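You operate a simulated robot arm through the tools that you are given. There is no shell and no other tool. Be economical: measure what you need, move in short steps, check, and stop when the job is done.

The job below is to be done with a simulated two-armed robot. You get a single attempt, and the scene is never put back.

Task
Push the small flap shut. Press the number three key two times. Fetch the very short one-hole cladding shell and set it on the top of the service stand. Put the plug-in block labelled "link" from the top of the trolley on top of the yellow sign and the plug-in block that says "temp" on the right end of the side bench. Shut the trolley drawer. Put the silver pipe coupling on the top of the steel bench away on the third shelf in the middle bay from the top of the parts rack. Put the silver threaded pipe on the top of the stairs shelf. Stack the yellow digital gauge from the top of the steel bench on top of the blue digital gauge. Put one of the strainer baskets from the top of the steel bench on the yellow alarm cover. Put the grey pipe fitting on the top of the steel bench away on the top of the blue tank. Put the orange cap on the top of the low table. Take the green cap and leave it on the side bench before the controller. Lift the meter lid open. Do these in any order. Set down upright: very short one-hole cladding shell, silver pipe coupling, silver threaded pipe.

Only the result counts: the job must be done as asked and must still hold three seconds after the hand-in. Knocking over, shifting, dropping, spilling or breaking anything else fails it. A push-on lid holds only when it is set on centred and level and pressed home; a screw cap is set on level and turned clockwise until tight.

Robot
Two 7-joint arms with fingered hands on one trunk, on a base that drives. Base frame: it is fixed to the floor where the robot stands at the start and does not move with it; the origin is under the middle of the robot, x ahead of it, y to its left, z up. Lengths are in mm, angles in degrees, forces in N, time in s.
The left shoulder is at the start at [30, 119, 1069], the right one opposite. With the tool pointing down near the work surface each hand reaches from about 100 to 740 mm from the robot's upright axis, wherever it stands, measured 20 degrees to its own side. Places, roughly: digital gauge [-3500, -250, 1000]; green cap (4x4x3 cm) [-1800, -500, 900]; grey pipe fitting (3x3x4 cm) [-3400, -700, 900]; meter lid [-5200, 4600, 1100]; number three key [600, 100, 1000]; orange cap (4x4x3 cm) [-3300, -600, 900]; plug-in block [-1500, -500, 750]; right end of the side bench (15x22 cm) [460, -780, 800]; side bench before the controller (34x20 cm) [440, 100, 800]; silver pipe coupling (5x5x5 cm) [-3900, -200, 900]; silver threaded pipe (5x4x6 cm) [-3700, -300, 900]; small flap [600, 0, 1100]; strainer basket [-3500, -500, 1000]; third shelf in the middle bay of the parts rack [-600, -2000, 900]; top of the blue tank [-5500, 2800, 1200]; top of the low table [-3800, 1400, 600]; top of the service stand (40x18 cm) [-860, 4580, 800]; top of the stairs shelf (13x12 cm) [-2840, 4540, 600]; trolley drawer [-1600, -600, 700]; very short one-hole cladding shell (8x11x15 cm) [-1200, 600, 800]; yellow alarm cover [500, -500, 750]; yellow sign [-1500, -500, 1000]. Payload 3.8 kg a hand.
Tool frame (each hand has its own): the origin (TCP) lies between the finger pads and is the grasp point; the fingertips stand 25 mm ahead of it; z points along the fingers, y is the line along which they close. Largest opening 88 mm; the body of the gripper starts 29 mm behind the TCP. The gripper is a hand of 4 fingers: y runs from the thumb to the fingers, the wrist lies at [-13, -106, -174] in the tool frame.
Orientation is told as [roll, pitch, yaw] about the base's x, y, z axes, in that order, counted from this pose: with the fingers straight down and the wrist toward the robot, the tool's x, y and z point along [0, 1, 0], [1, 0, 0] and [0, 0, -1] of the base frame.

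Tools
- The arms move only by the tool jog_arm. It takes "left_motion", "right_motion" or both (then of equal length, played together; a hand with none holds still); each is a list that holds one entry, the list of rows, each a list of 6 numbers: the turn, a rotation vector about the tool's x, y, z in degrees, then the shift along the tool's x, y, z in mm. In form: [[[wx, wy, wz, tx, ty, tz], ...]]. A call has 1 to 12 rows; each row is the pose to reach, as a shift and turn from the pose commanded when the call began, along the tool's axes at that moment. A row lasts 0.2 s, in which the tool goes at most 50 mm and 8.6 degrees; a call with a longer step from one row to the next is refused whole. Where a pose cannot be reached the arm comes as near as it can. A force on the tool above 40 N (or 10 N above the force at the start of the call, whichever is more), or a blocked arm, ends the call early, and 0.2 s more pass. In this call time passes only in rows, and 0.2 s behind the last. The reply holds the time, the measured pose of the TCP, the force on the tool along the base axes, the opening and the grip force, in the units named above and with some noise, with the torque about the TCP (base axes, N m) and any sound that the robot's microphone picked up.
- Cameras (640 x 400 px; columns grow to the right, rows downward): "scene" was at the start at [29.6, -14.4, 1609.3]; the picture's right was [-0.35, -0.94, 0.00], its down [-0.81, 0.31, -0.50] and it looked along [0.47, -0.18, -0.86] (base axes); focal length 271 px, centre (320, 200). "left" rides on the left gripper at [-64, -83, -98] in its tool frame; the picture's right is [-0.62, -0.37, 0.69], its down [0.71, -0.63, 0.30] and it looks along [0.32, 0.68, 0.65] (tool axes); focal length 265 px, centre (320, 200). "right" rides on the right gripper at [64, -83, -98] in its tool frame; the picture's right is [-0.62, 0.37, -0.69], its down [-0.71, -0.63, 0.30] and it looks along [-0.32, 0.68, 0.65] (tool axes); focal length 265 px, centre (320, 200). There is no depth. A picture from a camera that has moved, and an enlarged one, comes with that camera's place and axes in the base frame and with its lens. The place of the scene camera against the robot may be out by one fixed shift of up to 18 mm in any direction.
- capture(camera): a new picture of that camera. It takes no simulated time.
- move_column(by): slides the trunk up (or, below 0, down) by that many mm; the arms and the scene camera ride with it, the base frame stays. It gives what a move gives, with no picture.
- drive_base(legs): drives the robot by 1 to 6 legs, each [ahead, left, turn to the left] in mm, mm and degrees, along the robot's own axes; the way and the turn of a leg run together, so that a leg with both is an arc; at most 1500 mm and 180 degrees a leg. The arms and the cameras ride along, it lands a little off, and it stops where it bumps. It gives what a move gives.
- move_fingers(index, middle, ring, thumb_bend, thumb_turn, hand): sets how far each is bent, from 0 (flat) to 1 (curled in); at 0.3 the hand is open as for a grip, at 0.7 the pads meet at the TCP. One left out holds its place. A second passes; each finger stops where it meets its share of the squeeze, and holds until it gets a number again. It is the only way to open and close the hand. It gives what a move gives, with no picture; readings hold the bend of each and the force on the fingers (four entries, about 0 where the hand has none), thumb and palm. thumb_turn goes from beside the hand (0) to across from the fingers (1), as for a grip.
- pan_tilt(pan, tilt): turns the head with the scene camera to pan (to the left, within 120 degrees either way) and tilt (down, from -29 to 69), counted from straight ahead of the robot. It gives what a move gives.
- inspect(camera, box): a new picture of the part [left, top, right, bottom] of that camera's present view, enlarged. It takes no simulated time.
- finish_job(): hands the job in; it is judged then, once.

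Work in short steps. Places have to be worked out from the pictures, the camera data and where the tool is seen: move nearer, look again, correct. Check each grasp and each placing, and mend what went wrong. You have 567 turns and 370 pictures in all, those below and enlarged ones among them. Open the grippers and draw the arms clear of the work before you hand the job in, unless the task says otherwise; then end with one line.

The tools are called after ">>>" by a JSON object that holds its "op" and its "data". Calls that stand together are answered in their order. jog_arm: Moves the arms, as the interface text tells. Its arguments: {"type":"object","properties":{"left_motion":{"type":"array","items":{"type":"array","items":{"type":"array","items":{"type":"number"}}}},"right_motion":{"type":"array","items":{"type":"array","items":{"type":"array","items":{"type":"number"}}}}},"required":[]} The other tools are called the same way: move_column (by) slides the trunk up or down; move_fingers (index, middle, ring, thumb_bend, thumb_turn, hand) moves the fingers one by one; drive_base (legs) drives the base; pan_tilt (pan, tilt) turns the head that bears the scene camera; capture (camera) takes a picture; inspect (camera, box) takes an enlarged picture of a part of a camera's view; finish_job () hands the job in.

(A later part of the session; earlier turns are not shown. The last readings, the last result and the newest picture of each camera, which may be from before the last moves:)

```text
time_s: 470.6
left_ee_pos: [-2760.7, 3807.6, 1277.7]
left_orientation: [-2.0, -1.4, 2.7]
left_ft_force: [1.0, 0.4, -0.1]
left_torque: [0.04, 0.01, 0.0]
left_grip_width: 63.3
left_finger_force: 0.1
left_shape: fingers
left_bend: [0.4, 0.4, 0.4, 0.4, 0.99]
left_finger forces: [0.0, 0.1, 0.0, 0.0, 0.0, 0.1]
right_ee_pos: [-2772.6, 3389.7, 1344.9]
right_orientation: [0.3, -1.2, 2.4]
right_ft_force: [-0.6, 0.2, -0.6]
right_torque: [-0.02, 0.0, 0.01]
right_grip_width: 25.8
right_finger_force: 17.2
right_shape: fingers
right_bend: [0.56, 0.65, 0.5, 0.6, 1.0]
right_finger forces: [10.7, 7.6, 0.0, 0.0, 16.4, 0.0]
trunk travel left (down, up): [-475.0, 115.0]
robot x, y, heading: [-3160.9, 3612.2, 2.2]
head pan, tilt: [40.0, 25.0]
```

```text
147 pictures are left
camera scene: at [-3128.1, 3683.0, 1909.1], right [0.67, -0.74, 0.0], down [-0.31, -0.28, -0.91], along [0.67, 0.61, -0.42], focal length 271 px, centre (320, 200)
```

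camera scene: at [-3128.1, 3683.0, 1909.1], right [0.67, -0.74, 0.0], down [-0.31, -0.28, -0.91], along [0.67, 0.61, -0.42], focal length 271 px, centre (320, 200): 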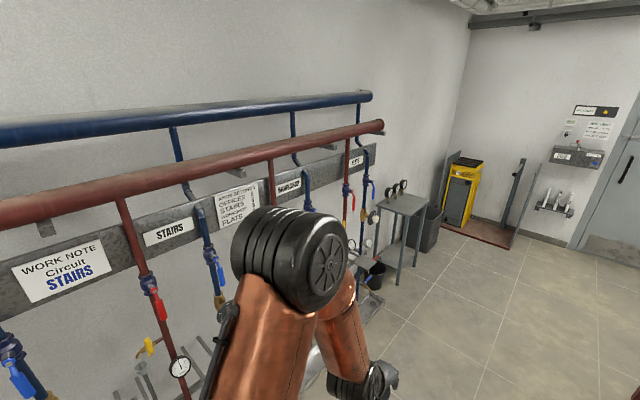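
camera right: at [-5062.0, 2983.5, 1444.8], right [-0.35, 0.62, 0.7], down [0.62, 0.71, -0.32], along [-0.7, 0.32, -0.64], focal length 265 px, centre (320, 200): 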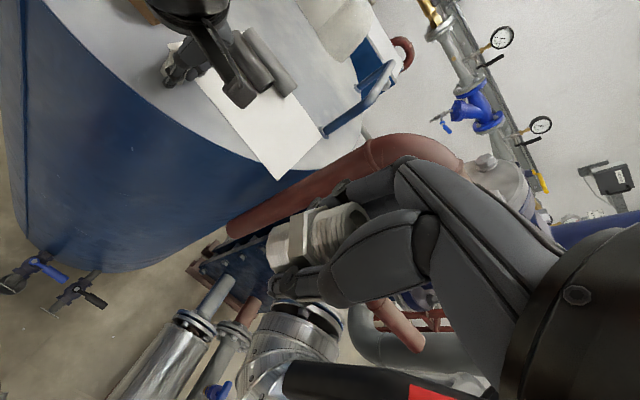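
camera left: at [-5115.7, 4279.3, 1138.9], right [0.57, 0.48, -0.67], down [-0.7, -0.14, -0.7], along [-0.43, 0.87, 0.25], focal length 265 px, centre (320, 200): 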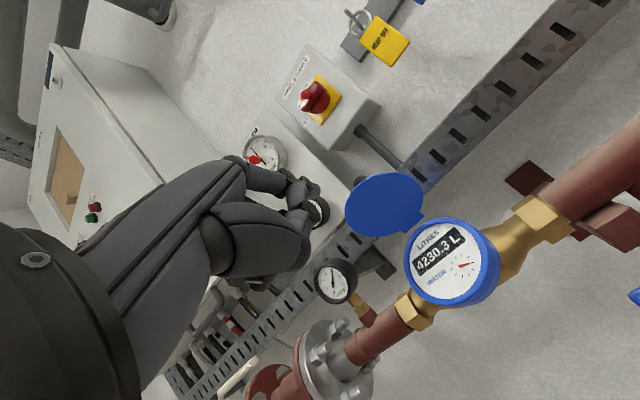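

The base was blocked; I look at what is ahead.

>>> {"op": "pan_tilt", "data": {"pan": 0, "tilt": 45}}

>>> {"op": "capture", "data": {"camera": "scene"}}

>>> {"op": "pan_tilt", "data": {"pan": 55, "tilt": 45}}

>>> {"op": "capture", "data": {"camera": "scene"}}

```text
time_s: 471.7
left_ee_pos: [-2760.2, 3807.4, 1276.9]
left_orientation: [-2.0, -1.5, 2.7]
left_ft_force: [0.0, -0.3, 0.2]
left_torque: [0.03, 0.02, -0.02]
left_grip_width: 63.4
left_finger_force: 0.0
left_shape: fingers
left_bend: [0.4, 0.4, 0.4, 0.4, 0.99]
left_finger forces: [0.0, 0.0, 0.1, 0.1, 0.0, 0.0]
right_ee_pos: [-2772.3, 3388.8, 1345.6]
right_orientation: [0.4, -1.1, 2.3]
right_ft_force: [0.4, -0.3, -1.0]
right_torque: [0.04, 0.02, -0.02]
right_grip_width: 25.4
right_finger_force: 16.9
right_shape: fingers
right_bend: [0.56, 0.65, 0.5, 0.6, 1.0]
right_finger forces: [10.6, 7.6, 0.0, 0.0, 16.4, 0.0]
trunk travel left (down, up): [-475.0, 115.0]
robot x, y, heading: [-3163.2, 3614.0, 2.5]
head pan, tilt: [0.0, 45.0]
```

```text
146 pictures are left
camera scene: at [-3114.6, 3624.5, 1878.5], right [0.04, -1.0, 0.0], down [-0.71, -0.03, -0.71], along [0.71, 0.03, -0.71], focal length 271 px, centre (320, 200)
```

scene: 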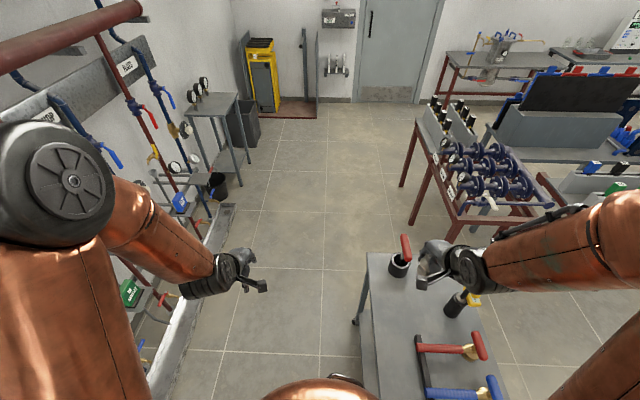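

```text
time_s: 472.9
left_ee_pos: [-2761.7, 3807.8, 1277.3]
left_orientation: [-2.0, -1.5, 2.7]
left_ft_force: [1.1, -0.1, -0.6]
left_torque: [0.02, 0.01, 0.01]
left_grip_width: 63.4
left_finger_force: 0.1
left_shape: fingers
left_bend: [0.4, 0.4, 0.4, 0.4, 0.99]
left_finger forces: [0.0, 0.0, 0.0, 0.0, 0.0, 0.0]
right_ee_pos: [-2771.9, 3388.8, 1344.6]
right_orientation: [0.3, -1.1, 2.4]
right_ft_force: [-1.2, 0.3, -1.2]
right_torque: [-0.02, -0.02, 0.03]
right_grip_width: 25.7
right_finger_force: 17.7
right_shape: fingers
right_bend: [0.56, 0.65, 0.5, 0.6, 1.0]
right_finger forces: [10.7, 7.6, 0.0, 0.0, 16.5, 0.0]
trunk travel left (down, up): [-475.0, 115.0]
robot x, y, heading: [-3167.4, 3612.9, 2.3]
head pan, tilt: [55.0, 45.0]
```

```text
145 pictures are left
camera scene: at [-3151.7, 3689.6, 1878.5], right [0.84, -0.54, 0.0], down [-0.38, -0.59, -0.71], along [0.38, 0.59, -0.71], focal length 271 px, centre (320, 200)
```

scene: 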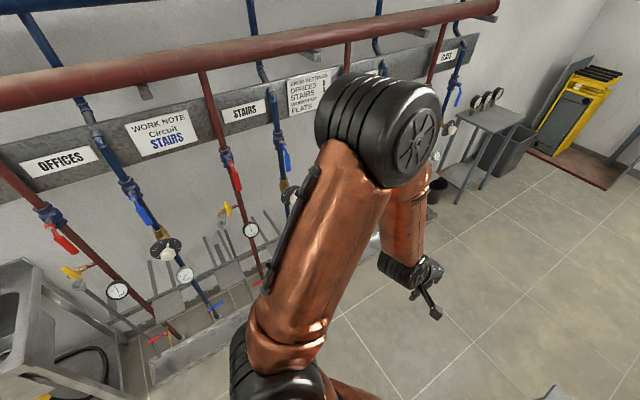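

A tool table stands to the right (left edge y≈3490). I back off, move left past it and turn to face the "STAIRS" manifold.

>>> {"op": "drive_base", "data": {"legs": [[-200, 0, 0], [0, 380, 0], [0, 0, 87.5], [0, -350, 0]]}}

>>> {"op": "pan_tilt", "data": {"pan": -5, "tilt": 50}}

>>> {"op": "capture", "data": {"camera": "scene"}}

```text
time_s: 482.1
left_ee_pos: [-3198.9, 4396.4, 1276.9]
left_orientation: [-2.1, -1.5, 91.2]
left_ft_force: [-0.5, 0.5, -0.1]
left_torque: [0.0, 0.04, 0.01]
left_grip_width: 63.3
left_finger_force: 0.1
left_shape: fingers
left_bend: [0.4, 0.4, 0.4, 0.4, 0.99]
left_finger forces: [0.1, 0.0, 0.0, 0.0, 0.0, 0.0]
right_ee_pos: [-2781.7, 4374.8, 1344.8]
right_orientation: [0.3, -1.2, 91.0]
right_ft_force: [-0.4, 0.0, -1.2]
right_torque: [-0.04, 0.01, -0.01]
right_grip_width: 25.2
right_finger_force: 16.7
right_shape: fingers
right_bend: [0.56, 0.65, 0.5, 0.6, 1.0]
right_finger forces: [10.3, 7.6, 0.0, 0.0, 16.0, 0.1]
trunk travel left (down, up): [-475.0, 115.0]
robot x, y, heading: [-3015.1, 3993.0, 90.9]
head pan, tilt: [55.0, 45.0]
```

```text
time_s: 483.4
left_ee_pos: [-3199.9, 4396.9, 1276.9]
left_orientation: [-1.9, -1.5, 91.4]
left_ft_force: [0.8, -0.2, 0.3]
left_torque: [0.04, 0.02, 0.0]
left_grip_width: 63.1
left_finger_force: 0.1
left_shape: fingers
left_bend: [0.4, 0.4, 0.4, 0.4, 0.99]
left_finger forces: [0.1, 0.2, 0.0, 0.0, 0.0, 0.0]
right_ee_pos: [-2779.9, 4374.7, 1345.0]
right_orientation: [0.3, -1.1, 91.0]
right_ft_force: [0.1, -0.1, -2.1]
right_torque: [-0.01, -0.01, 0.02]
right_grip_width: 25.1
right_finger_force: 16.8
right_shape: fingers
right_bend: [0.56, 0.65, 0.5, 0.6, 1.0]
right_finger forces: [10.3, 7.6, 0.0, 0.1, 16.1, 0.0]
trunk travel left (down, up): [-475.0, 115.0]
robot x, y, heading: [-3012.7, 3991.9, 90.8]
head pan, tilt: [-5.0, 50.0]
```

```text
144 pictures are left
camera scene: at [-3020.9, 4055.9, 1871.6], right [1.0, -0.07, 0.0], down [-0.05, -0.76, -0.64], along [0.05, 0.64, -0.77], focal length 271 px, centre (320, 200)
```

scene: 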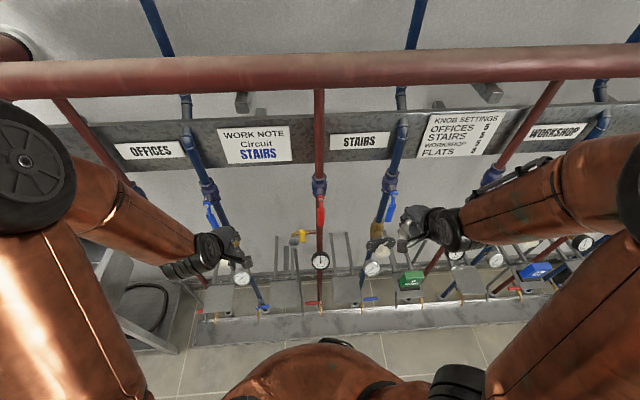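

>>> {"op": "inspect", "data": {"camera": "scene", "box": [260, 220, 460, 330]}}

```text
3.20 times, centred on (360, 275) of scene
camera zoom: at [-3020.9, 4055.9, 1871.6], right [1.0, -0.07, 0.0], down [-0.05, -0.76, -0.64], along [0.05, 0.64, -0.77], focal length 867 px, centre (192, -40)
```

zoom: 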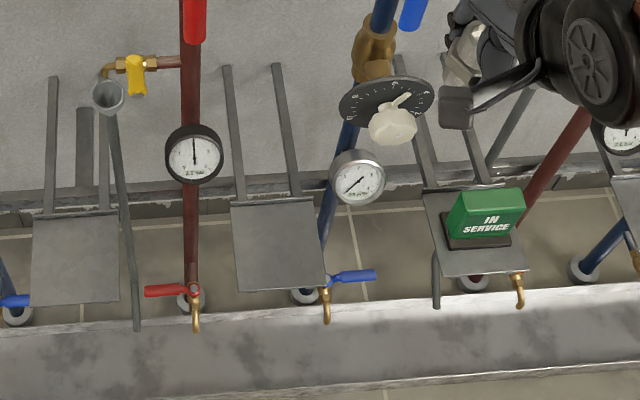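

The stairs shelf is the plate at ≈[-2848, 4550, 600] between the red and blue pipes. I pull the hands back a little and lower the trunk.

>>> {"op": "jog_arm", "data": {"left_motion": [[[0, 0, 0, 0, -40, 0], [0, 0, 0, 0, -80, 0]]], "right_motion": [[[0, 0, 0, 0, -30, 0], [0, 0, 0, 0, -60, 0]]]}}

>>> {"op": "move_column", "data": {"by": -450}}

>>> {"op": "pan_tilt", "data": {"pan": -15, "tilt": 45}}

>>> {"op": "capture", "data": {"camera": "scene"}}

>>> {"op": "capture", "data": {"camera": "right"}}

```text
time_s: 484.0
left_ee_pos: [-3205.4, 4370.4, 1267.8]
left_orientation: [-2.0, -1.5, 91.3]
left_ft_force: [-0.1, 1.0, 0.3]
left_torque: [-0.01, 0.04, 0.0]
left_grip_width: 63.2
left_finger_force: 0.0
left_shape: fingers
left_bend: [0.4, 0.4, 0.4, 0.4, 0.99]
left_finger forces: [0.0, 0.0, 0.0, 0.0, 0.0, 0.1]
left hand out of reach, approached as far as the arm can: row 1, 2
right_ee_pos: [-2768.4, 4356.2, 1354.0]
right_orientation: [0.3, -1.1, 91.1]
right_ft_force: [-0.5, -0.3, -0.7]
right_torque: [0.0, -0.04, 0.05]
right_grip_width: 24.9
right_finger_force: 16.9
right_shape: fingers
right_bend: [0.56, 0.65, 0.5, 0.6, 1.0]
right_finger forces: [10.3, 7.6, 0.0, 0.0, 16.0, 0.1]
right hand out of reach, approached as far as the arm can: row 1, 2
trunk travel left (down, up): [-475.0, 115.0]
robot x, y, heading: [-3014.4, 3987.1, 91.0]
head pan, tilt: [-5.0, 50.0]
```

```text
refused: -450 is not a number from -400 to 400
```

```text
time_s: 484.8
left_ee_pos: [-3205.7, 4370.0, 1267.0]
left_orientation: [-2.1, -1.5, 91.4]
left_ft_force: [0.5, 0.0, 0.8]
left_torque: [0.02, 0.0, -0.02]
left_grip_width: 63.3
left_finger_force: 0.0
left_shape: fingers
left_bend: [0.4, 0.4, 0.4, 0.4, 0.99]
left_finger forces: [0.0, 0.1, 0.0, 0.0, 0.1, 0.1]
right_ee_pos: [-2770.0, 4355.6, 1353.6]
right_orientation: [0.2, -1.2, 91.1]
right_ft_force: [0.0, -0.2, -1.8]
right_torque: [0.02, -0.01, 0.04]
right_grip_width: 25.3
right_finger_force: 16.7
right_shape: fingers
right_bend: [0.56, 0.65, 0.5, 0.6, 1.0]
right_finger forces: [10.2, 7.6, 0.0, 0.0, 15.9, 0.0]
trunk travel left (down, up): [-475.0, 115.0]
robot x, y, heading: [-3012.2, 3990.7, 90.9]
head pan, tilt: [-15.0, 45.0]
```

```text
142 pictures are left
camera scene: at [-3007.2, 4058.4, 1878.4], right [0.97, -0.24, 0.0], down [-0.17, -0.69, -0.71], along [0.17, 0.69, -0.71], focal length 271 px, centre (320, 200)
```

scene: 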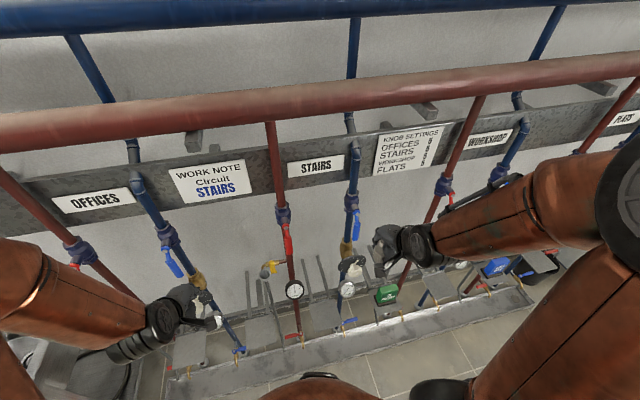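

```text
141 pictures are left
camera right: at [-2832.8, 4268.9, 1452.9], right [0.62, 0.37, 0.7], down [0.72, -0.61, -0.32], along [0.31, 0.7, -0.64], focal length 265 px, centre (320, 200)
```

right: 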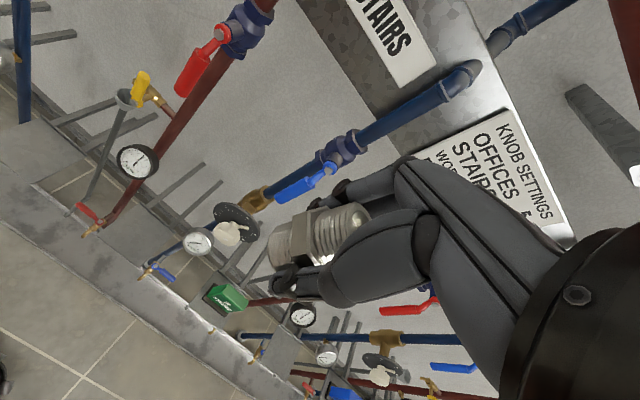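

Hands can't fold further here; I back the base 120 mm and then lower the trunk.

>>> {"op": "drive_base", "data": {"legs": [[-120, 0, -0.9]]}}

>>> {"op": "move_column", "data": {"by": -400}}

>>> {"op": "capture", "data": {"camera": "right"}}

>>> {"op": "capture", "data": {"camera": "scene"}}

```text
time_s: 486.0
left_ee_pos: [-3198.6, 4249.9, 1267.6]
left_orientation: [-2.0, -1.5, 90.6]
left_ft_force: [0.1, 0.1, -0.1]
left_torque: [0.04, -0.02, -0.01]
left_grip_width: 63.5
left_finger_force: 0.0
left_shape: fingers
left_bend: [0.4, 0.4, 0.4, 0.4, 0.99]
left_finger forces: [0.1, 0.1, 0.1, 0.0, 0.1, 0.1]
right_ee_pos: [-2763.9, 4229.0, 1354.2]
right_orientation: [0.3, -1.1, 90.1]
right_ft_force: [0.0, 0.8, -1.0]
right_torque: [0.02, 0.05, 0.01]
right_grip_width: 25.2
right_finger_force: 17.1
right_shape: fingers
right_bend: [0.56, 0.65, 0.5, 0.6, 1.0]
right_finger forces: [10.3, 7.6, 0.0, 0.0, 16.0, 0.0]
trunk travel left (down, up): [-475.0, 115.0]
robot x, y, heading: [-3014.2, 3865.1, 90.0]
head pan, tilt: [-15.0, 45.0]
```

```text
time_s: 489.8
left_ee_pos: [-3197.5, 4249.3, 868.0]
left_orientation: [-1.9, -1.4, 90.6]
left_ft_force: [1.0, -0.1, -0.9]
left_torque: [-0.01, 0.01, 0.0]
left_grip_width: 63.4
left_finger_force: 0.1
left_shape: fingers
left_bend: [0.4, 0.4, 0.4, 0.4, 0.99]
left_finger forces: [0.0, 0.0, 0.0, 0.0, 0.0, 0.1]
right_ee_pos: [-2763.6, 4228.1, 953.6]
right_orientation: [0.3, -1.0, 90.1]
right_ft_force: [-0.1, -0.6, -1.7]
right_torque: [-0.01, 0.02, -0.04]
right_grip_width: 25.2
right_finger_force: 16.8
right_shape: fingers
right_bend: [0.56, 0.65, 0.5, 0.6, 1.0]
right_finger forces: [10.4, 7.5, 0.0, 0.0, 16.1, 0.1]
trunk travel left (down, up): [-75.0, 515.0]
robot x, y, heading: [-3011.8, 3862.5, 90.3]
head pan, tilt: [-15.0, 45.0]
```

```text
140 pictures are left
camera right: at [-2827.7, 4142.3, 1053.1], right [0.62, 0.36, 0.7], down [0.72, -0.62, -0.32], along [0.32, 0.7, -0.64], focal length 265 px, centre (320, 200)
```

right: 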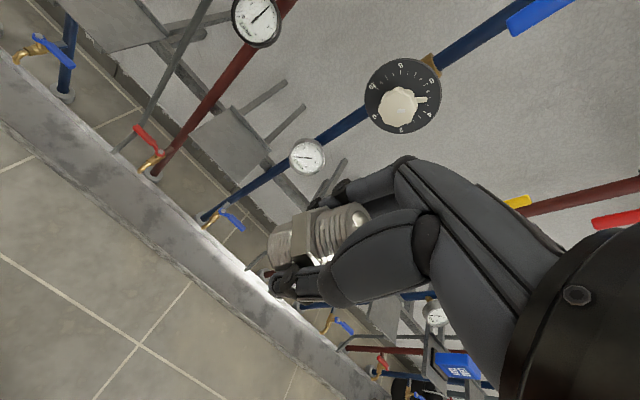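

```text
139 pictures are left
camera scene: at [-3005.1, 3934.0, 1478.6], right [0.97, -0.26, 0.0], down [-0.18, -0.68, -0.71], along [0.18, 0.68, -0.71], focal length 271 px, centre (320, 200)
```

scene: 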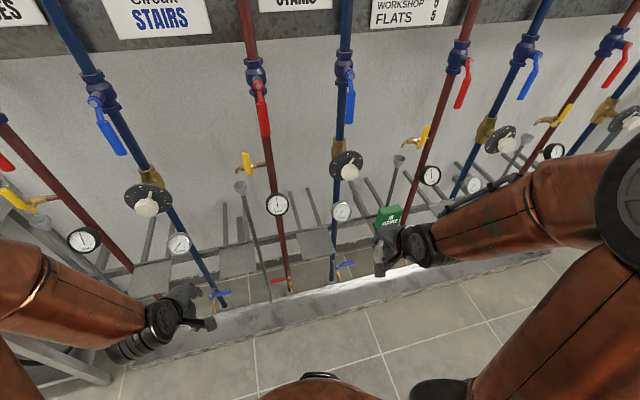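

I move the pipe sideways, down, and then in over the plate.

>>> {"op": "jog_arm", "data": {"right_motion": [[[0, 0, 0, 40, 0, 20], [0, 0, 0, 80, 0, 45], [0, 0, 0, 82, 0, 92], [0, 0, 0, 82, 0, 140], [0, 0, 0, 82, 0, 188], [0, 0, 0, 82, 0, 225], [0, 0, 0, 82, 48, 225], [0, 0, 0, 82, 96, 225], [0, 0, 0, 82, 144, 225], [0, 0, 0, 82, 192, 225], [0, 0, 0, 82, 235, 225]]]}}

>>> {"op": "capture", "data": {"camera": "right"}}

>>> {"op": "capture", "data": {"camera": "scene"}}

```text
time_s: 492.2
left_ee_pos: [-3198.8, 4249.5, 867.7]
left_orientation: [-1.9, -1.6, 90.4]
left_ft_force: [0.0, -0.4, -0.3]
left_torque: [-0.02, 0.01, 0.01]
left_grip_width: 63.4
left_finger_force: 0.1
left_shape: fingers
left_bend: [0.4, 0.4, 0.4, 0.4, 0.99]
left_finger forces: [0.0, 0.0, 0.0, 0.1, 0.0, 0.1]
right_ee_pos: [-2849.7, 4469.6, 733.2]
right_orientation: [0.2, -0.9, 90.1]
right_ft_force: [0.5, -0.3, -1.9]
right_torque: [-0.02, -0.02, 0.0]
right_grip_width: 24.7
right_finger_force: 17.0
right_shape: fingers
right_bend: [0.56, 0.65, 0.5, 0.6, 1.0]
right_finger forces: [10.1, 7.6, 0.0, 0.0, 15.5, 0.0]
right hand out of reach, approached as far as the arm can: row 1, 2, 3, 4
trunk travel left (down, up): [-75.0, 515.0]
robot x, y, heading: [-3010.4, 3866.4, 90.1]
head pan, tilt: [-15.0, 45.0]
```

```text
138 pictures are left
camera right: at [-2912.8, 4384.7, 831.6], right [0.62, 0.36, 0.7], down [0.72, -0.62, -0.32], along [0.32, 0.7, -0.64], focal length 265 px, centre (320, 200)
```

right: 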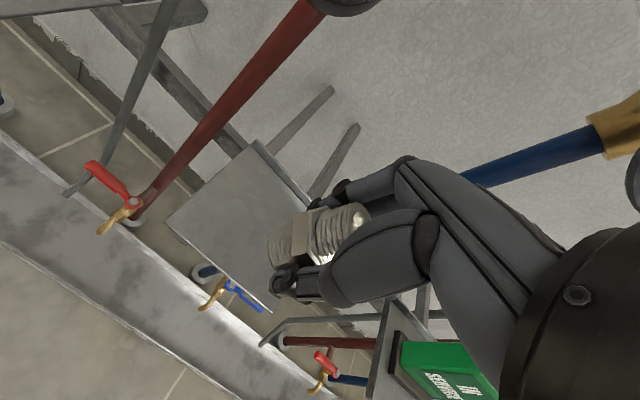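

```text
137 pictures are left
camera scene: at [-3005.1, 3934.8, 1478.4], right [0.97, -0.26, 0.0], down [-0.18, -0.68, -0.71], along [0.18, 0.68, -0.71], focal length 271 px, centre (320, 200)
```

scene: 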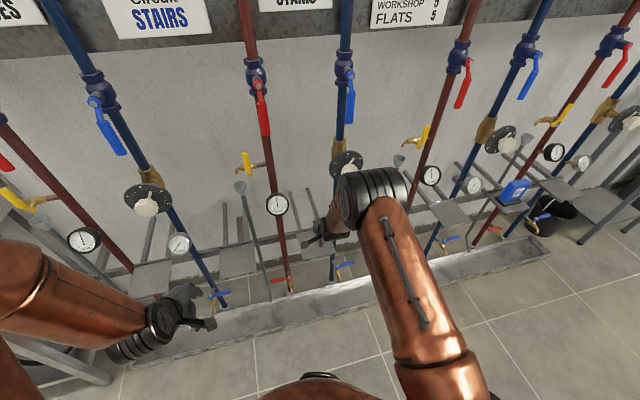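

Plate spans x −2910…−2782, y ≈4482…4620, z≈595. I move over its centre and lower.

>>> {"op": "jog_arm", "data": {"right_motion": [[[0, 0, 0, -3, 38, 0], [0, 0, 0, -3, 76, 0], [0, 0, 0, -3, 76, 40], [0, 0, 0, -3, 76, 75], [0, 0, 0, -3, 76, 85]]]}}

>>> {"op": "capture", "data": {"camera": "right"}}

```text
time_s: 493.4
left_ee_pos: [-3198.6, 4250.2, 867.9]
left_orientation: [-1.9, -1.5, 90.4]
left_ft_force: [-0.4, 1.1, -0.6]
left_torque: [-0.03, 0.02, 0.02]
left_grip_width: 63.3
left_finger_force: 0.0
left_shape: fingers
left_bend: [0.4, 0.4, 0.4, 0.4, 0.99]
left_finger forces: [0.0, 0.0, 0.0, 0.0, 0.1, 0.0]
right_ee_pos: [-2844.4, 4547.7, 650.8]
right_orientation: [0.2, -1.1, 90.2]
right_ft_force: [-0.1, -0.3, -1.5]
right_torque: [0.02, -0.03, 0.0]
right_grip_width: 24.6
right_finger_force: 16.8
right_shape: fingers
right_bend: [0.56, 0.65, 0.5, 0.6, 1.0]
right_finger forces: [10.1, 7.6, 0.1, 0.0, 15.3, 0.1]
trunk travel left (down, up): [-75.0, 515.0]
robot x, y, heading: [-3015.7, 3865.6, 90.1]
head pan, tilt: [-15.0, 45.0]
```

```text
136 pictures are left
camera right: at [-2909.6, 4461.5, 749.6], right [0.62, 0.36, 0.7], down [0.71, -0.62, -0.32], along [0.32, 0.7, -0.64], focal length 265 px, centre (320, 200)
```

right: 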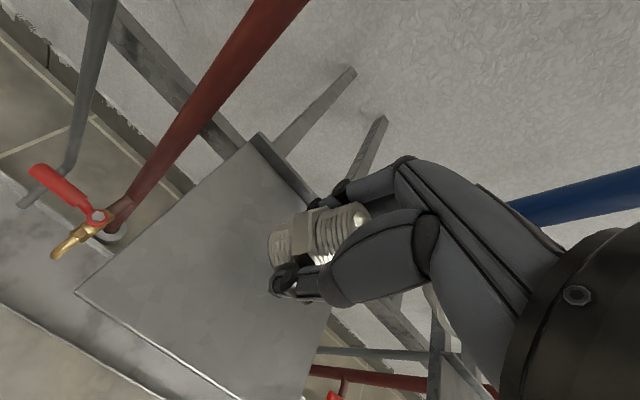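

I curl the idle ring finger and lower to contact.

>>> {"op": "move_fingers", "data": {"hand": "right", "ring": 0.4}}

>>> {"op": "jog_arm", "data": {"right_motion": [[[0, 0, 0, 0, 0, 6], [0, 0, 0, 0, 0, 12], [0, 0, 0, 0, 0, 17], [0, 0, 0, 0, 0, 21], [0, 0, 0, 0, 0, 25], [0, 0, 0, 0, 0, 29], [0, 0, 0, 0, 0, 33], [0, 0, 0, 0, 0, 37]]]}}

>>> {"op": "capture", "data": {"camera": "right"}}

```text
time_s: 494.4
left_ee_pos: [-3198.6, 4250.2, 867.6]
left_orientation: [-2.0, -1.5, 90.6]
left_ft_force: [-0.1, 0.5, -0.5]
left_torque: [0.0, -0.02, -0.02]
left_grip_width: 63.4
left_finger_force: 0.1
left_shape: fingers
left_bend: [0.4, 0.4, 0.4, 0.4, 0.99]
left_finger forces: [0.0, 0.1, 0.1, 0.1, 0.0, 0.0]
right_ee_pos: [-2845.8, 4547.6, 652.0]
right_orientation: [0.3, -1.0, 90.2]
right_ft_force: [-0.1, 0.2, -2.6]
right_torque: [-0.04, -0.01, -0.01]
right_grip_width: 24.2
right_finger_force: 16.9
right_shape: fingers
right_bend: [0.56, 0.65, 0.4, 0.6, 1.0]
right_finger forces: [10.0, 7.6, 0.1, 0.1, 15.4, 0.0]
trunk travel left (down, up): [-75.0, 515.0]
robot x, y, heading: [-3013.1, 3861.5, 89.9]
head pan, tilt: [-15.0, 45.0]
```

```text
time_s: 496.1
left_ee_pos: [-3198.3, 4249.2, 868.8]
left_orientation: [-2.1, -1.5, 90.4]
left_ft_force: [0.5, 0.0, -0.4]
left_torque: [-0.01, -0.02, 0.02]
left_grip_width: 63.3
left_finger_force: 0.0
left_shape: fingers
left_bend: [0.4, 0.4, 0.4, 0.4, 0.99]
left_finger forces: [0.0, 0.0, 0.0, 0.1, 0.1, 0.0]
right_ee_pos: [-2844.5, 4552.7, 628.0]
right_orientation: [0.3, -2.4, 90.0]
right_ft_force: [-0.8, -4.2, 14.7]
right_torque: [-0.32, 0.0, -0.02]
right_grip_width: 24.7
right_finger_force: 20.2
right_shape: fingers
right_bend: [0.71, 0.67, 0.4, 0.6, 1.0]
right_finger forces: [9.5, 7.6, 0.0, 0.0, 23.4, 0.1]
trunk travel left (down, up): [-75.0, 515.0]
robot x, y, heading: [-3013.5, 3864.1, 89.9]
head pan, tilt: [-15.0, 45.0]
stopped in row 8 (right hand): the force on the tool passed its limit at 44 N (the readings are from after the stop); the commanded pose is now the measured one
```

```text
135 pictures are left
camera right: at [-2909.0, 4465.2, 725.4], right [0.62, 0.34, 0.7], down [0.71, -0.62, -0.33], along [0.32, 0.71, -0.63], focal length 265 px, centre (320, 200)
```

right: 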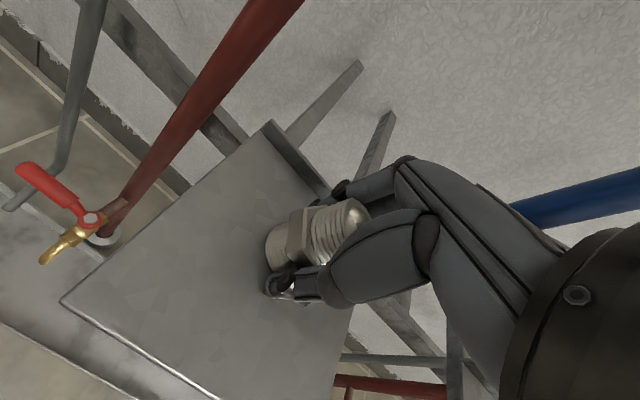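

>>> {"op": "jog_arm", "data": {"right_motion": [[[1.2, 0, 0, 0, 0, -2]]]}}

>>> {"op": "move_fingers", "data": {"hand": "right", "index": 0.42, "middle": 0.42, "thumb_bend": 0.42}}

>>> {"op": "capture", "data": {"camera": "right"}}

```text
time_s: 496.5
left_ee_pos: [-3198.7, 4248.7, 867.8]
left_orientation: [-2.1, -1.4, 90.6]
left_ft_force: [-0.4, -0.1, 0.0]
left_torque: [-0.03, 0.04, 0.03]
left_grip_width: 63.3
left_finger_force: 0.0
left_shape: fingers
left_bend: [0.4, 0.4, 0.4, 0.4, 0.99]
left_finger forces: [0.1, 0.1, 0.1, 0.0, 0.1, 0.1]
right_ee_pos: [-2845.4, 4552.3, 628.2]
right_orientation: [0.3, -1.0, 90.2]
right_ft_force: [-1.2, 3.7, 8.6]
right_torque: [0.18, 0.01, 0.03]
right_grip_width: 24.3
right_finger_force: 16.7
right_shape: fingers
right_bend: [0.71, 0.66, 0.4, 0.6, 1.0]
right_finger forces: [11.8, 8.5, 0.0, 0.1, 14.0, 0.0]
trunk travel left (down, up): [-75.0, 515.0]
robot x, y, heading: [-3008.8, 3866.4, 89.9]
head pan, tilt: [-15.0, 45.0]
```

```text
time_s: 497.5
left_ee_pos: [-3198.7, 4248.3, 867.9]
left_orientation: [-2.1, -1.5, 90.5]
left_ft_force: [0.7, -0.2, -0.6]
left_torque: [0.05, 0.0, -0.05]
left_grip_width: 63.5
left_finger_force: 0.1
left_shape: fingers
left_bend: [0.4, 0.4, 0.4, 0.4, 0.99]
left_finger forces: [0.0, 0.0, 0.0, 0.1, 0.0, 0.0]
right_ee_pos: [-2844.5, 4551.0, 628.5]
right_orientation: [0.2, -0.9, 90.1]
right_ft_force: [-0.1, -2.4, 6.7]
right_torque: [0.12, -0.04, -0.01]
right_grip_width: 58.8
right_finger_force: 3.5
right_shape: fingers
right_bend: [0.42, 0.45, 0.4, 0.42, 0.99]
right_finger forces: [0.1, 7.0, 0.1, 0.0, 0.1, 0.0]
trunk travel left (down, up): [-75.0, 515.0]
robot x, y, heading: [-3010.7, 3867.6, 90.3]
head pan, tilt: [-15.0, 45.0]
```

```text
134 pictures are left
camera right: at [-2908.1, 4465.0, 726.7], right [0.62, 0.36, 0.69], down [0.71, -0.62, -0.32], along [0.32, 0.69, -0.65], focal length 265 px, centre (320, 200)
```

right: 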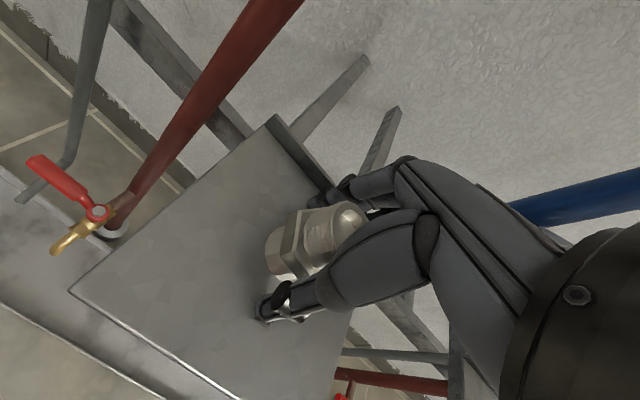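

It stands upright. I lift straight up and back out.

>>> {"op": "jog_arm", "data": {"right_motion": [[[0, 0, 0, 0, 0, -8], [0, 0, 0, 0, 0, -25], [0, 0, 0, 0, 0, -60], [0, 0, 0, 0, 0, -85], [0, 0, 0, 0, -30, -90], [0, 0, 0, 0, -75, -90], [0, 0, 0, 0, -120, -90], [0, 0, 0, 0, -165, -90], [0, 0, 0, 0, -200, -110]]]}}

>>> {"op": "capture", "data": {"camera": "right"}}

```text
time_s: 499.5
left_ee_pos: [-3197.8, 4249.5, 868.2]
left_orientation: [-2.1, -1.5, 90.5]
left_ft_force: [0.7, -0.2, -0.1]
left_torque: [-0.01, -0.01, 0.01]
left_grip_width: 63.6
left_finger_force: 0.0
left_shape: fingers
left_bend: [0.4, 0.4, 0.4, 0.4, 0.99]
left_finger forces: [0.0, 0.1, 0.1, 0.1, 0.0, 0.0]
right_ee_pos: [-2842.0, 4348.3, 736.6]
right_orientation: [0.4, -0.8, 90.2]
right_ft_force: [0.2, 0.7, -0.3]
right_torque: [0.01, 0.0, 0.03]
right_grip_width: 59.0
right_finger_force: 0.0
right_shape: fingers
right_bend: [0.42, 0.42, 0.4, 0.42, 0.99]
right_finger forces: [0.0, 0.1, 0.0, 0.0, 0.0, 0.0]
trunk travel left (down, up): [-75.0, 515.0]
robot x, y, heading: [-3014.1, 3868.3, 90.2]
head pan, tilt: [-15.0, 45.0]
```

```text
133 pictures are left
camera right: at [-2904.6, 4263.6, 835.3], right [0.62, 0.36, 0.69], down [0.71, -0.62, -0.32], along [0.32, 0.69, -0.65], focal length 265 px, centre (320, 200)
```

right: 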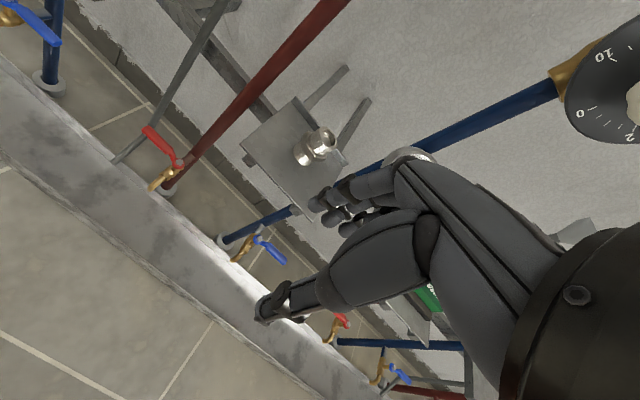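

The pipe stands on the stairs shelf. Last item: the cladding shell. I raise the trunk and drive east along the manifold corridor.

>>> {"op": "move_column", "data": {"by": 200}}

>>> {"op": "drive_base", "data": {"legs": [[0, 0, -90], [0, 60, 0]]}}

>>> {"op": "pan_tilt", "data": {"pan": 0, "tilt": 25}}

>>> {"op": "capture", "data": {"camera": "scene"}}

```text
time_s: 501.7
left_ee_pos: [-3197.5, 4248.8, 1068.2]
left_orientation: [-2.1, -1.5, 90.4]
left_ft_force: [0.3, -0.4, 0.1]
left_torque: [0.01, -0.01, 0.02]
left_grip_width: 63.5
left_finger_force: 0.1
left_shape: fingers
left_bend: [0.4, 0.4, 0.4, 0.4, 0.99]
left_finger forces: [0.0, 0.1, 0.0, 0.0, 0.0, 0.1]
right_ee_pos: [-2841.1, 4349.9, 934.9]
right_orientation: [0.3, -0.8, 90.0]
right_ft_force: [1.1, -0.1, -0.1]
right_torque: [0.02, -0.02, 0.03]
right_grip_width: 58.7
right_finger_force: 0.0
right_shape: fingers
right_bend: [0.42, 0.42, 0.4, 0.42, 0.99]
right_finger forces: [0.1, 0.1, 0.0, 0.1, 0.0, 0.0]
trunk travel left (down, up): [-275.0, 315.0]
robot x, y, heading: [-3011.6, 3869.9, 90.2]
head pan, tilt: [-15.0, 45.0]
```

```text
time_s: 506.5
left_ee_pos: [-2627.6, 4111.2, 1067.0]
left_orientation: [-2.1, -1.5, 0.0]
left_ft_force: [-0.3, 0.1, 0.6]
left_torque: [0.0, 0.01, 0.02]
left_grip_width: 63.2
left_finger_force: 0.0
left_shape: fingers
left_bend: [0.4, 0.4, 0.4, 0.4, 0.99]
left_finger forces: [0.0, 0.0, 0.0, 0.1, 0.0, 0.0]
right_ee_pos: [-2529.2, 3751.5, 935.5]
right_orientation: [0.3, -0.8, -0.2]
right_ft_force: [-0.3, -0.1, 0.8]
right_torque: [-0.01, 0.0, -0.01]
right_grip_width: 58.6
right_finger_force: 0.0
right_shape: fingers
right_bend: [0.42, 0.42, 0.4, 0.42, 0.99]
right_finger forces: [0.1, 0.0, 0.0, 0.0, 0.0, 0.0]
trunk travel left (down, up): [-275.0, 315.0]
robot x, y, heading: [-3014.7, 3925.6, -0.2]
head pan, tilt: [-15.0, 45.0]
```

```text
time_s: 507.3
left_ee_pos: [-2627.6, 4108.2, 1067.9]
left_orientation: [-1.9, -1.6, 0.1]
left_ft_force: [0.1, 0.0, -0.1]
left_torque: [-0.01, 0.0, 0.0]
left_grip_width: 63.3
left_finger_force: 0.0
left_shape: fingers
left_bend: [0.4, 0.4, 0.4, 0.4, 0.99]
left_finger forces: [0.0, 0.1, 0.0, 0.0, 0.1, 0.1]
right_ee_pos: [-2529.2, 3749.6, 935.4]
right_orientation: [0.3, -0.9, -0.2]
right_ft_force: [0.6, 0.1, 0.1]
right_torque: [0.0, 0.0, 0.04]
right_grip_width: 58.8
right_finger_force: 0.1
right_shape: fingers
right_bend: [0.42, 0.42, 0.4, 0.42, 0.99]
right_finger forces: [0.0, 0.1, 0.0, 0.0, 0.0, 0.1]
trunk travel left (down, up): [-275.0, 315.0]
robot x, y, heading: [-3015.3, 3922.9, -0.1]
head pan, tilt: [0.0, 25.0]
```

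```text
132 pictures are left
camera scene: at [-2953.2, 3933.9, 1709.0], right [-0.01, -1.0, 0.0], down [-0.42, 0.0, -0.91], along [0.91, 0.0, -0.42], focal length 271 px, centre (320, 200)
```

scene: 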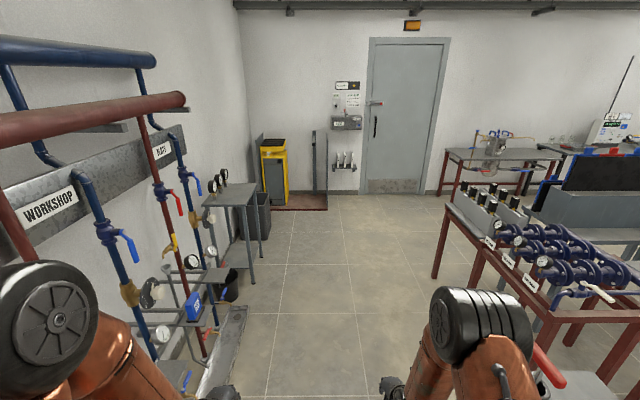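

The corridor is clear. I raise the right hand and drive east, then south toward the cladding stand.

>>> {"op": "jog_arm", "data": {"right_motion": [[[0, 0, 0, 0, -10, -45], [0, 0, 0, 0, -20, -90], [0, 0, 0, 0, -30, -135], [0, 0, 0, 0, -40, -180]]]}}

>>> {"op": "drive_base", "data": {"legs": [[1500, 0, 0], [1000, 0, 0], [0, 0, -90]]}}

>>> {"op": "capture", "data": {"camera": "scene"}}

```text
time_s: 508.3
left_ee_pos: [-2629.5, 4108.7, 1068.1]
left_orientation: [-2.1, -1.6, 0.1]
left_ft_force: [0.2, 0.0, 0.2]
left_torque: [-0.02, 0.01, 0.0]
left_grip_width: 63.6
left_finger_force: 0.1
left_shape: fingers
left_bend: [0.4, 0.4, 0.4, 0.4, 0.99]
left_finger forces: [0.0, 0.0, 0.1, 0.0, 0.0, 0.0]
right_ee_pos: [-2576.3, 3748.7, 1114.8]
right_orientation: [0.2, -0.8, 0.0]
right_ft_force: [-0.8, -0.4, 0.2]
right_torque: [-0.01, 0.01, 0.01]
right_grip_width: 58.6
right_finger_force: 0.1
right_shape: fingers
right_bend: [0.42, 0.42, 0.4, 0.42, 0.99]
right_finger forces: [0.0, 0.1, 0.1, 0.0, 0.0, 0.0]
trunk travel left (down, up): [-275.0, 315.0]
robot x, y, heading: [-3009.9, 3926.6, -0.5]
head pan, tilt: [0.0, 25.0]
```

```text
time_s: 524.3
left_ee_pos: [-271.1, 3599.6, 1068.5]
left_orientation: [-2.0, -1.4, -84.5]
left_ft_force: [-0.8, 0.0, 0.1]
left_torque: [-0.03, -0.01, -0.03]
left_grip_width: 63.4
left_finger_force: 0.1
left_shape: fingers
left_bend: [0.4, 0.4, 0.4, 0.4, 0.99]
left_finger forces: [0.0, 0.0, 0.1, 0.0, 0.0, 0.1]
right_ee_pos: [-626.4, 3512.5, 1112.9]
right_orientation: [0.3, -0.8, -84.7]
right_ft_force: [0.1, 0.3, 0.3]
right_torque: [-0.04, 0.0, 0.0]
right_grip_width: 58.9
right_finger_force: 0.1
right_shape: fingers
right_bend: [0.42, 0.42, 0.4, 0.42, 0.99]
right_finger forces: [0.0, 0.0, 0.0, 0.0, 0.0, 0.0]
trunk travel left (down, up): [-275.0, 315.0]
robot x, y, heading: [-493.6, 3963.9, -84.9]
head pan, tilt: [0.0, 25.0]
```

```text
131 pictures are left
camera scene: at [-496.9, 3902.6, 1709.1], right [-1.0, -0.09, 0.0], down [-0.04, 0.42, -0.91], along [0.08, -0.9, -0.42], focal length 271 px, centre (320, 200)
```

scene: 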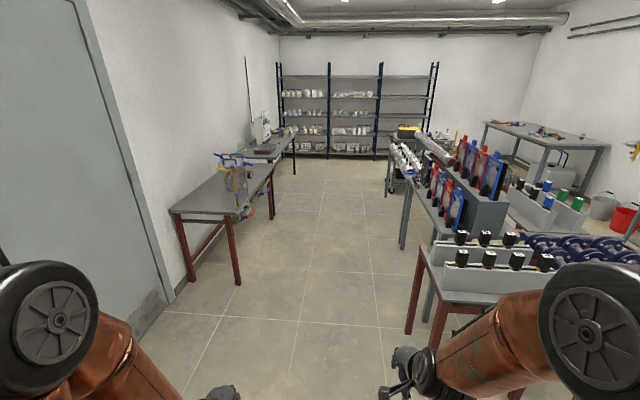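

The central aisle is free. I drive south along x≈-490 and then turn toward the cladding stand.

>>> {"op": "drive_base", "data": {"legs": [[0, 0, -5], [1500, 0, 0], [1500, 0, 0], [300, 0, 0], [0, 0, -90]]}}

>>> {"op": "pan_tilt", "data": {"pan": 0, "tilt": 40}}

>>> {"op": "capture", "data": {"camera": "scene"}}

```text
time_s: 544.8
left_ee_pos: [-802.3, 450.0, 1068.1]
left_orientation: [-1.9, -1.5, -176.9]
left_ft_force: [0.5, -0.1, 0.1]
left_torque: [0.01, 0.02, -0.03]
left_grip_width: 63.4
left_finger_force: 0.1
left_shape: fingers
left_bend: [0.4, 0.4, 0.4, 0.4, 0.99]
left_finger forces: [0.1, 0.0, 0.1, 0.0, 0.0, 0.0]
right_ee_pos: [-875.9, 806.6, 1111.9]
right_orientation: [0.3, -0.8, -177.2]
right_ft_force: [0.3, 0.1, -0.3]
right_torque: [0.02, 0.0, 0.03]
right_grip_width: 58.8
right_finger_force: 0.0
right_shape: fingers
right_bend: [0.42, 0.42, 0.4, 0.42, 0.99]
right_finger forces: [0.0, 0.0, 0.1, 0.0, 0.0, 0.0]
trunk travel left (down, up): [-275.0, 315.0]
robot x, y, heading: [-429.9, 649.4, -177.3]
head pan, tilt: [0.0, 25.0]
```

```text
time_s: 545.5
left_ee_pos: [-802.6, 449.0, 1067.6]
left_orientation: [-2.0, -1.5, -176.9]
left_ft_force: [0.2, 0.4, 0.2]
left_torque: [-0.01, 0.04, 0.01]
left_grip_width: 63.3
left_finger_force: 0.1
left_shape: fingers
left_bend: [0.4, 0.4, 0.4, 0.4, 0.99]
left_finger forces: [0.0, 0.0, 0.0, 0.1, 0.1, 0.0]
right_ee_pos: [-873.7, 807.5, 1114.0]
right_orientation: [0.3, -0.8, -177.3]
right_ft_force: [0.0, 0.0, -0.5]
right_torque: [0.03, 0.0, -0.01]
right_grip_width: 59.1
right_finger_force: 0.0
right_shape: fingers
right_bend: [0.42, 0.42, 0.4, 0.42, 0.99]
right_finger forces: [0.0, 0.1, 0.0, 0.0, 0.1, 0.0]
trunk travel left (down, up): [-275.0, 315.0]
robot x, y, heading: [-427.1, 650.1, -177.4]
head pan, tilt: [0.0, 40.0]
```

```text
130 pictures are left
camera scene: at [-506.1, 658.4, 1685.8], right [-0.05, 1.0, 0.0], down [0.64, 0.03, -0.77], along [-0.77, -0.04, -0.64], focal length 271 px, centre (320, 200)
```

scene: 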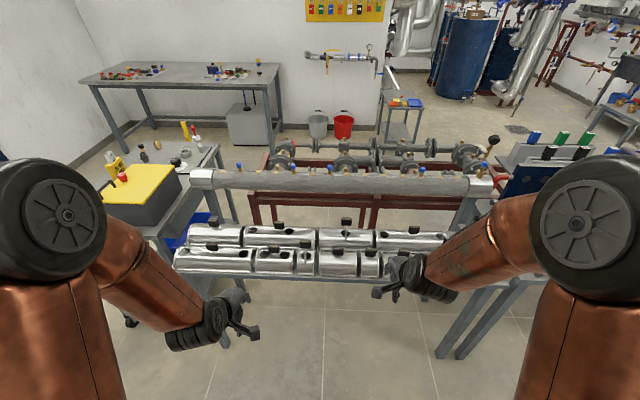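

>>> {"op": "inspect", "data": {"camera": "scene", "box": [160, 200, 460, 310]}}

>>> {"op": "capture", "data": {"camera": "right"}}

>>> {"op": "capture", "data": {"camera": "left"}}

```text
2.13 times, centred on (310, 255) of scene
camera zoom: at [-506.1, 658.4, 1685.8], right [-0.05, 1.0, 0.0], down [0.64, 0.03, -0.77], along [-0.77, -0.04, -0.64], focal length 578 px, centre (341, 83)
```

zoom: 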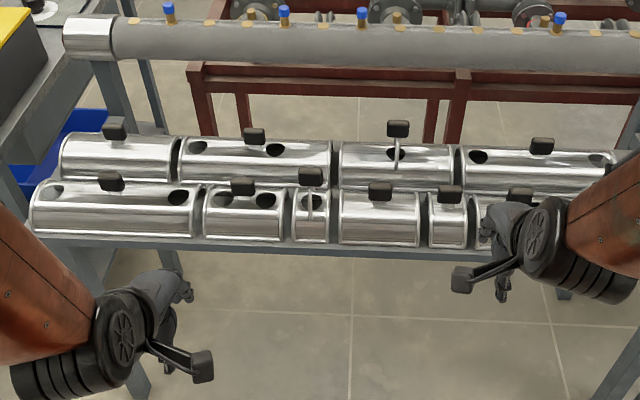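

```text
128 pictures are left
camera right: at [-787.4, 746.8, 1212.0], right [-0.39, 0.61, 0.69], down [0.59, 0.74, -0.32], along [-0.71, 0.29, -0.65], focal length 265 px, centre (320, 200)
```

right: 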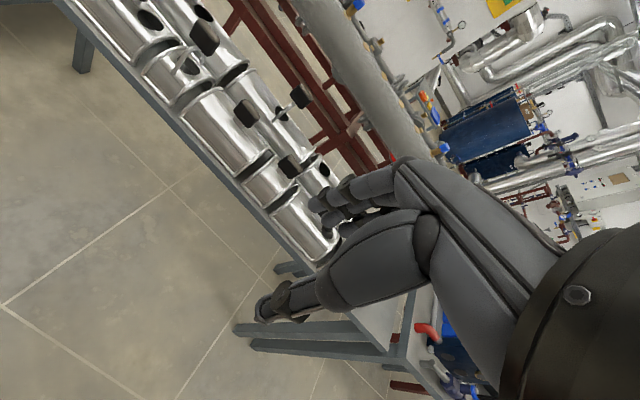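

```text
127 pictures are left
camera left: at [-720.2, 515.7, 1167.3], right [0.32, 0.66, -0.68], down [0.66, -0.67, -0.35], along [-0.68, -0.34, -0.65], focal length 265 px, centre (320, 200)
```

left: 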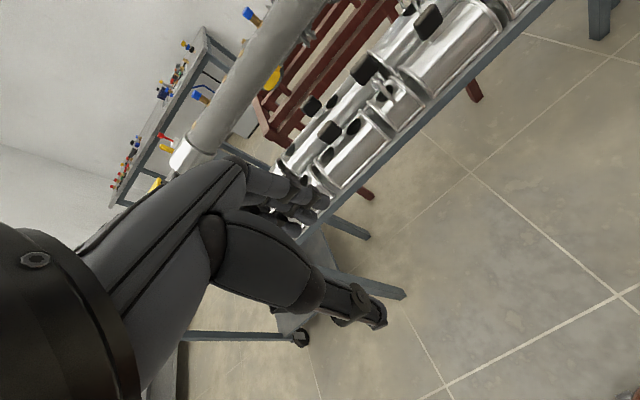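

>>> {"op": "inspect", "data": {"camera": "scene", "box": [250, 225, 350, 290]}}

>>> {"op": "inspect", "data": {"camera": "scene", "box": [315, 225, 415, 290]}}

```text
6.15 times, centred on (300, 258) of scene
camera zoom: at [-506.1, 658.4, 1685.8], right [-0.05, 1.0, 0.0], down [0.64, 0.03, -0.77], along [-0.77, -0.04, -0.64], focal length 1668 px, centre (443, -154)
```

zoom: 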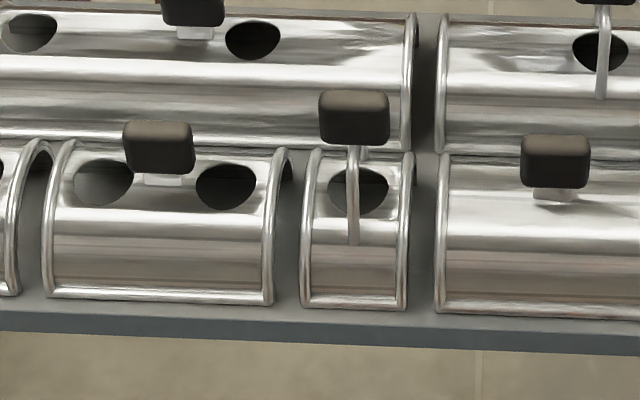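

```text
6.15 times, centred on (365, 258) of scene
camera zoom: at [-506.1, 658.4, 1685.8], right [-0.05, 1.0, 0.0], down [0.64, 0.03, -0.77], along [-0.77, -0.04, -0.64], focal length 1668 px, centre (43, -154)
```

zoom: 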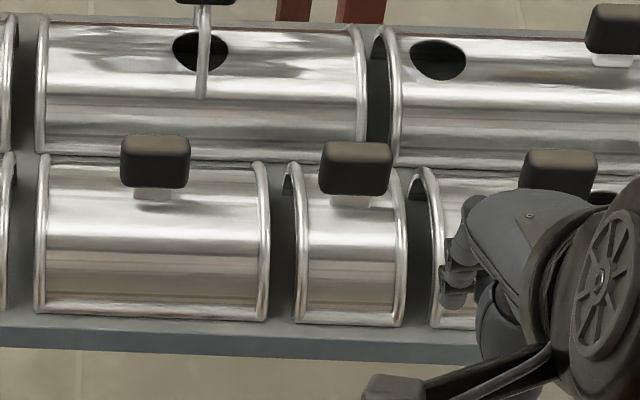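

The one with the hole (third in the front row) is the very short one-hole shell; its black knob is near [-1187, 568, 885]. I drive closer and bring the left hand above it.

>>> {"op": "drive_base", "data": {"legs": [[170, 0, -2.6]]}}

>>> {"op": "jog_arm", "data": {"left_motion": [[[1, -1, 0, -30, 30, 0], [2, -1, 0, -60, 60, 0], [2, -1, 0, -90, 90, 0], [2, -1, 0, -110, 130, 0], [2, -1, 0, -118, 170, 0], [2, -1, 0, -118, 200, 0]]]}}

>>> {"op": "capture", "data": {"camera": "left"}}

>>> {"op": "capture", "data": {"camera": "scene"}}

```text
time_s: 547.0
left_ee_pos: [-986.6, 457.8, 1066.7]
left_orientation: [-2.0, -1.4, -179.1]
left_ft_force: [0.0, -0.1, -0.3]
left_torque: [-0.01, 0.03, -0.01]
left_grip_width: 63.3
left_finger_force: 0.0
left_shape: fingers
left_bend: [0.4, 0.4, 0.4, 0.4, 0.99]
left_finger forces: [0.0, 0.0, 0.0, 0.0, 0.0, 0.0]
right_ee_pos: [-1044.3, 818.4, 1112.2]
right_orientation: [0.4, -0.7, -179.4]
right_ft_force: [0.3, 0.2, -0.9]
right_torque: [-0.01, -0.03, 0.05]
right_grip_width: 58.7
right_finger_force: 0.1
right_shape: fingers
right_bend: [0.42, 0.42, 0.4, 0.42, 0.99]
right_finger forces: [0.0, 0.1, 0.0, 0.0, 0.1, 0.1]
trunk travel left (down, up): [-275.0, 315.0]
robot x, y, heading: [-604.2, 648.7, -179.5]
head pan, tilt: [0.0, 40.0]
```

```text
time_s: 548.4
left_ee_pos: [-1187.8, 571.1, 1078.1]
left_orientation: [-3.1, 0.4, -179.2]
left_ft_force: [0.1, 0.4, -0.2]
left_torque: [0.01, -0.01, 0.0]
left_grip_width: 63.3
left_finger_force: 0.1
left_shape: fingers
left_bend: [0.4, 0.4, 0.4, 0.4, 0.99]
left_finger forces: [0.1, 0.0, 0.0, 0.0, 0.0, 0.0]
right_ee_pos: [-1043.5, 818.8, 1112.8]
right_orientation: [0.2, -0.8, -179.4]
right_ft_force: [0.5, -0.7, -0.2]
right_torque: [0.01, 0.02, 0.03]
right_grip_width: 58.7
right_finger_force: 0.1
right_shape: fingers
right_bend: [0.42, 0.42, 0.4, 0.42, 0.99]
right_finger forces: [0.0, 0.0, 0.0, 0.0, 0.0, 0.0]
trunk travel left (down, up): [-275.0, 315.0]
robot x, y, heading: [-602.8, 646.2, -179.5]
head pan, tilt: [0.0, 40.0]
```

```text
124 pictures are left
camera left: at [-1106.4, 633.1, 1181.4], right [0.36, 0.66, -0.66], down [0.64, -0.69, -0.34], along [-0.67, -0.3, -0.68], focal length 265 px, centre (320, 200)
```

left: 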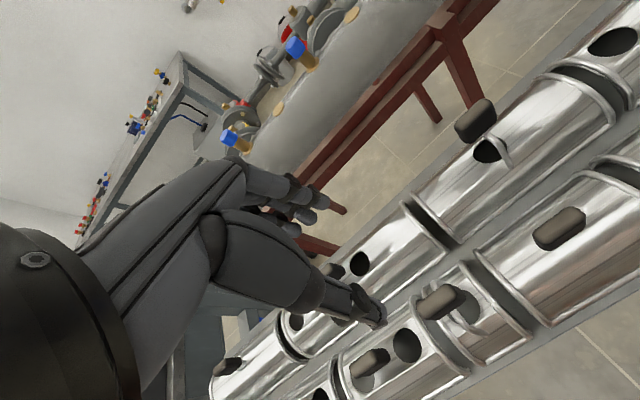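

```text
123 pictures are left
camera scene: at [-681.6, 656.0, 1685.7], right [-0.01, 1.0, 0.0], down [0.64, 0.01, -0.77], along [-0.77, -0.01, -0.64], focal length 271 px, centre (320, 200)
```

scene: 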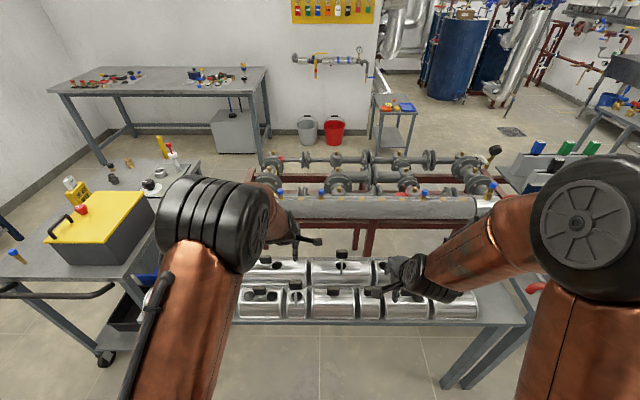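

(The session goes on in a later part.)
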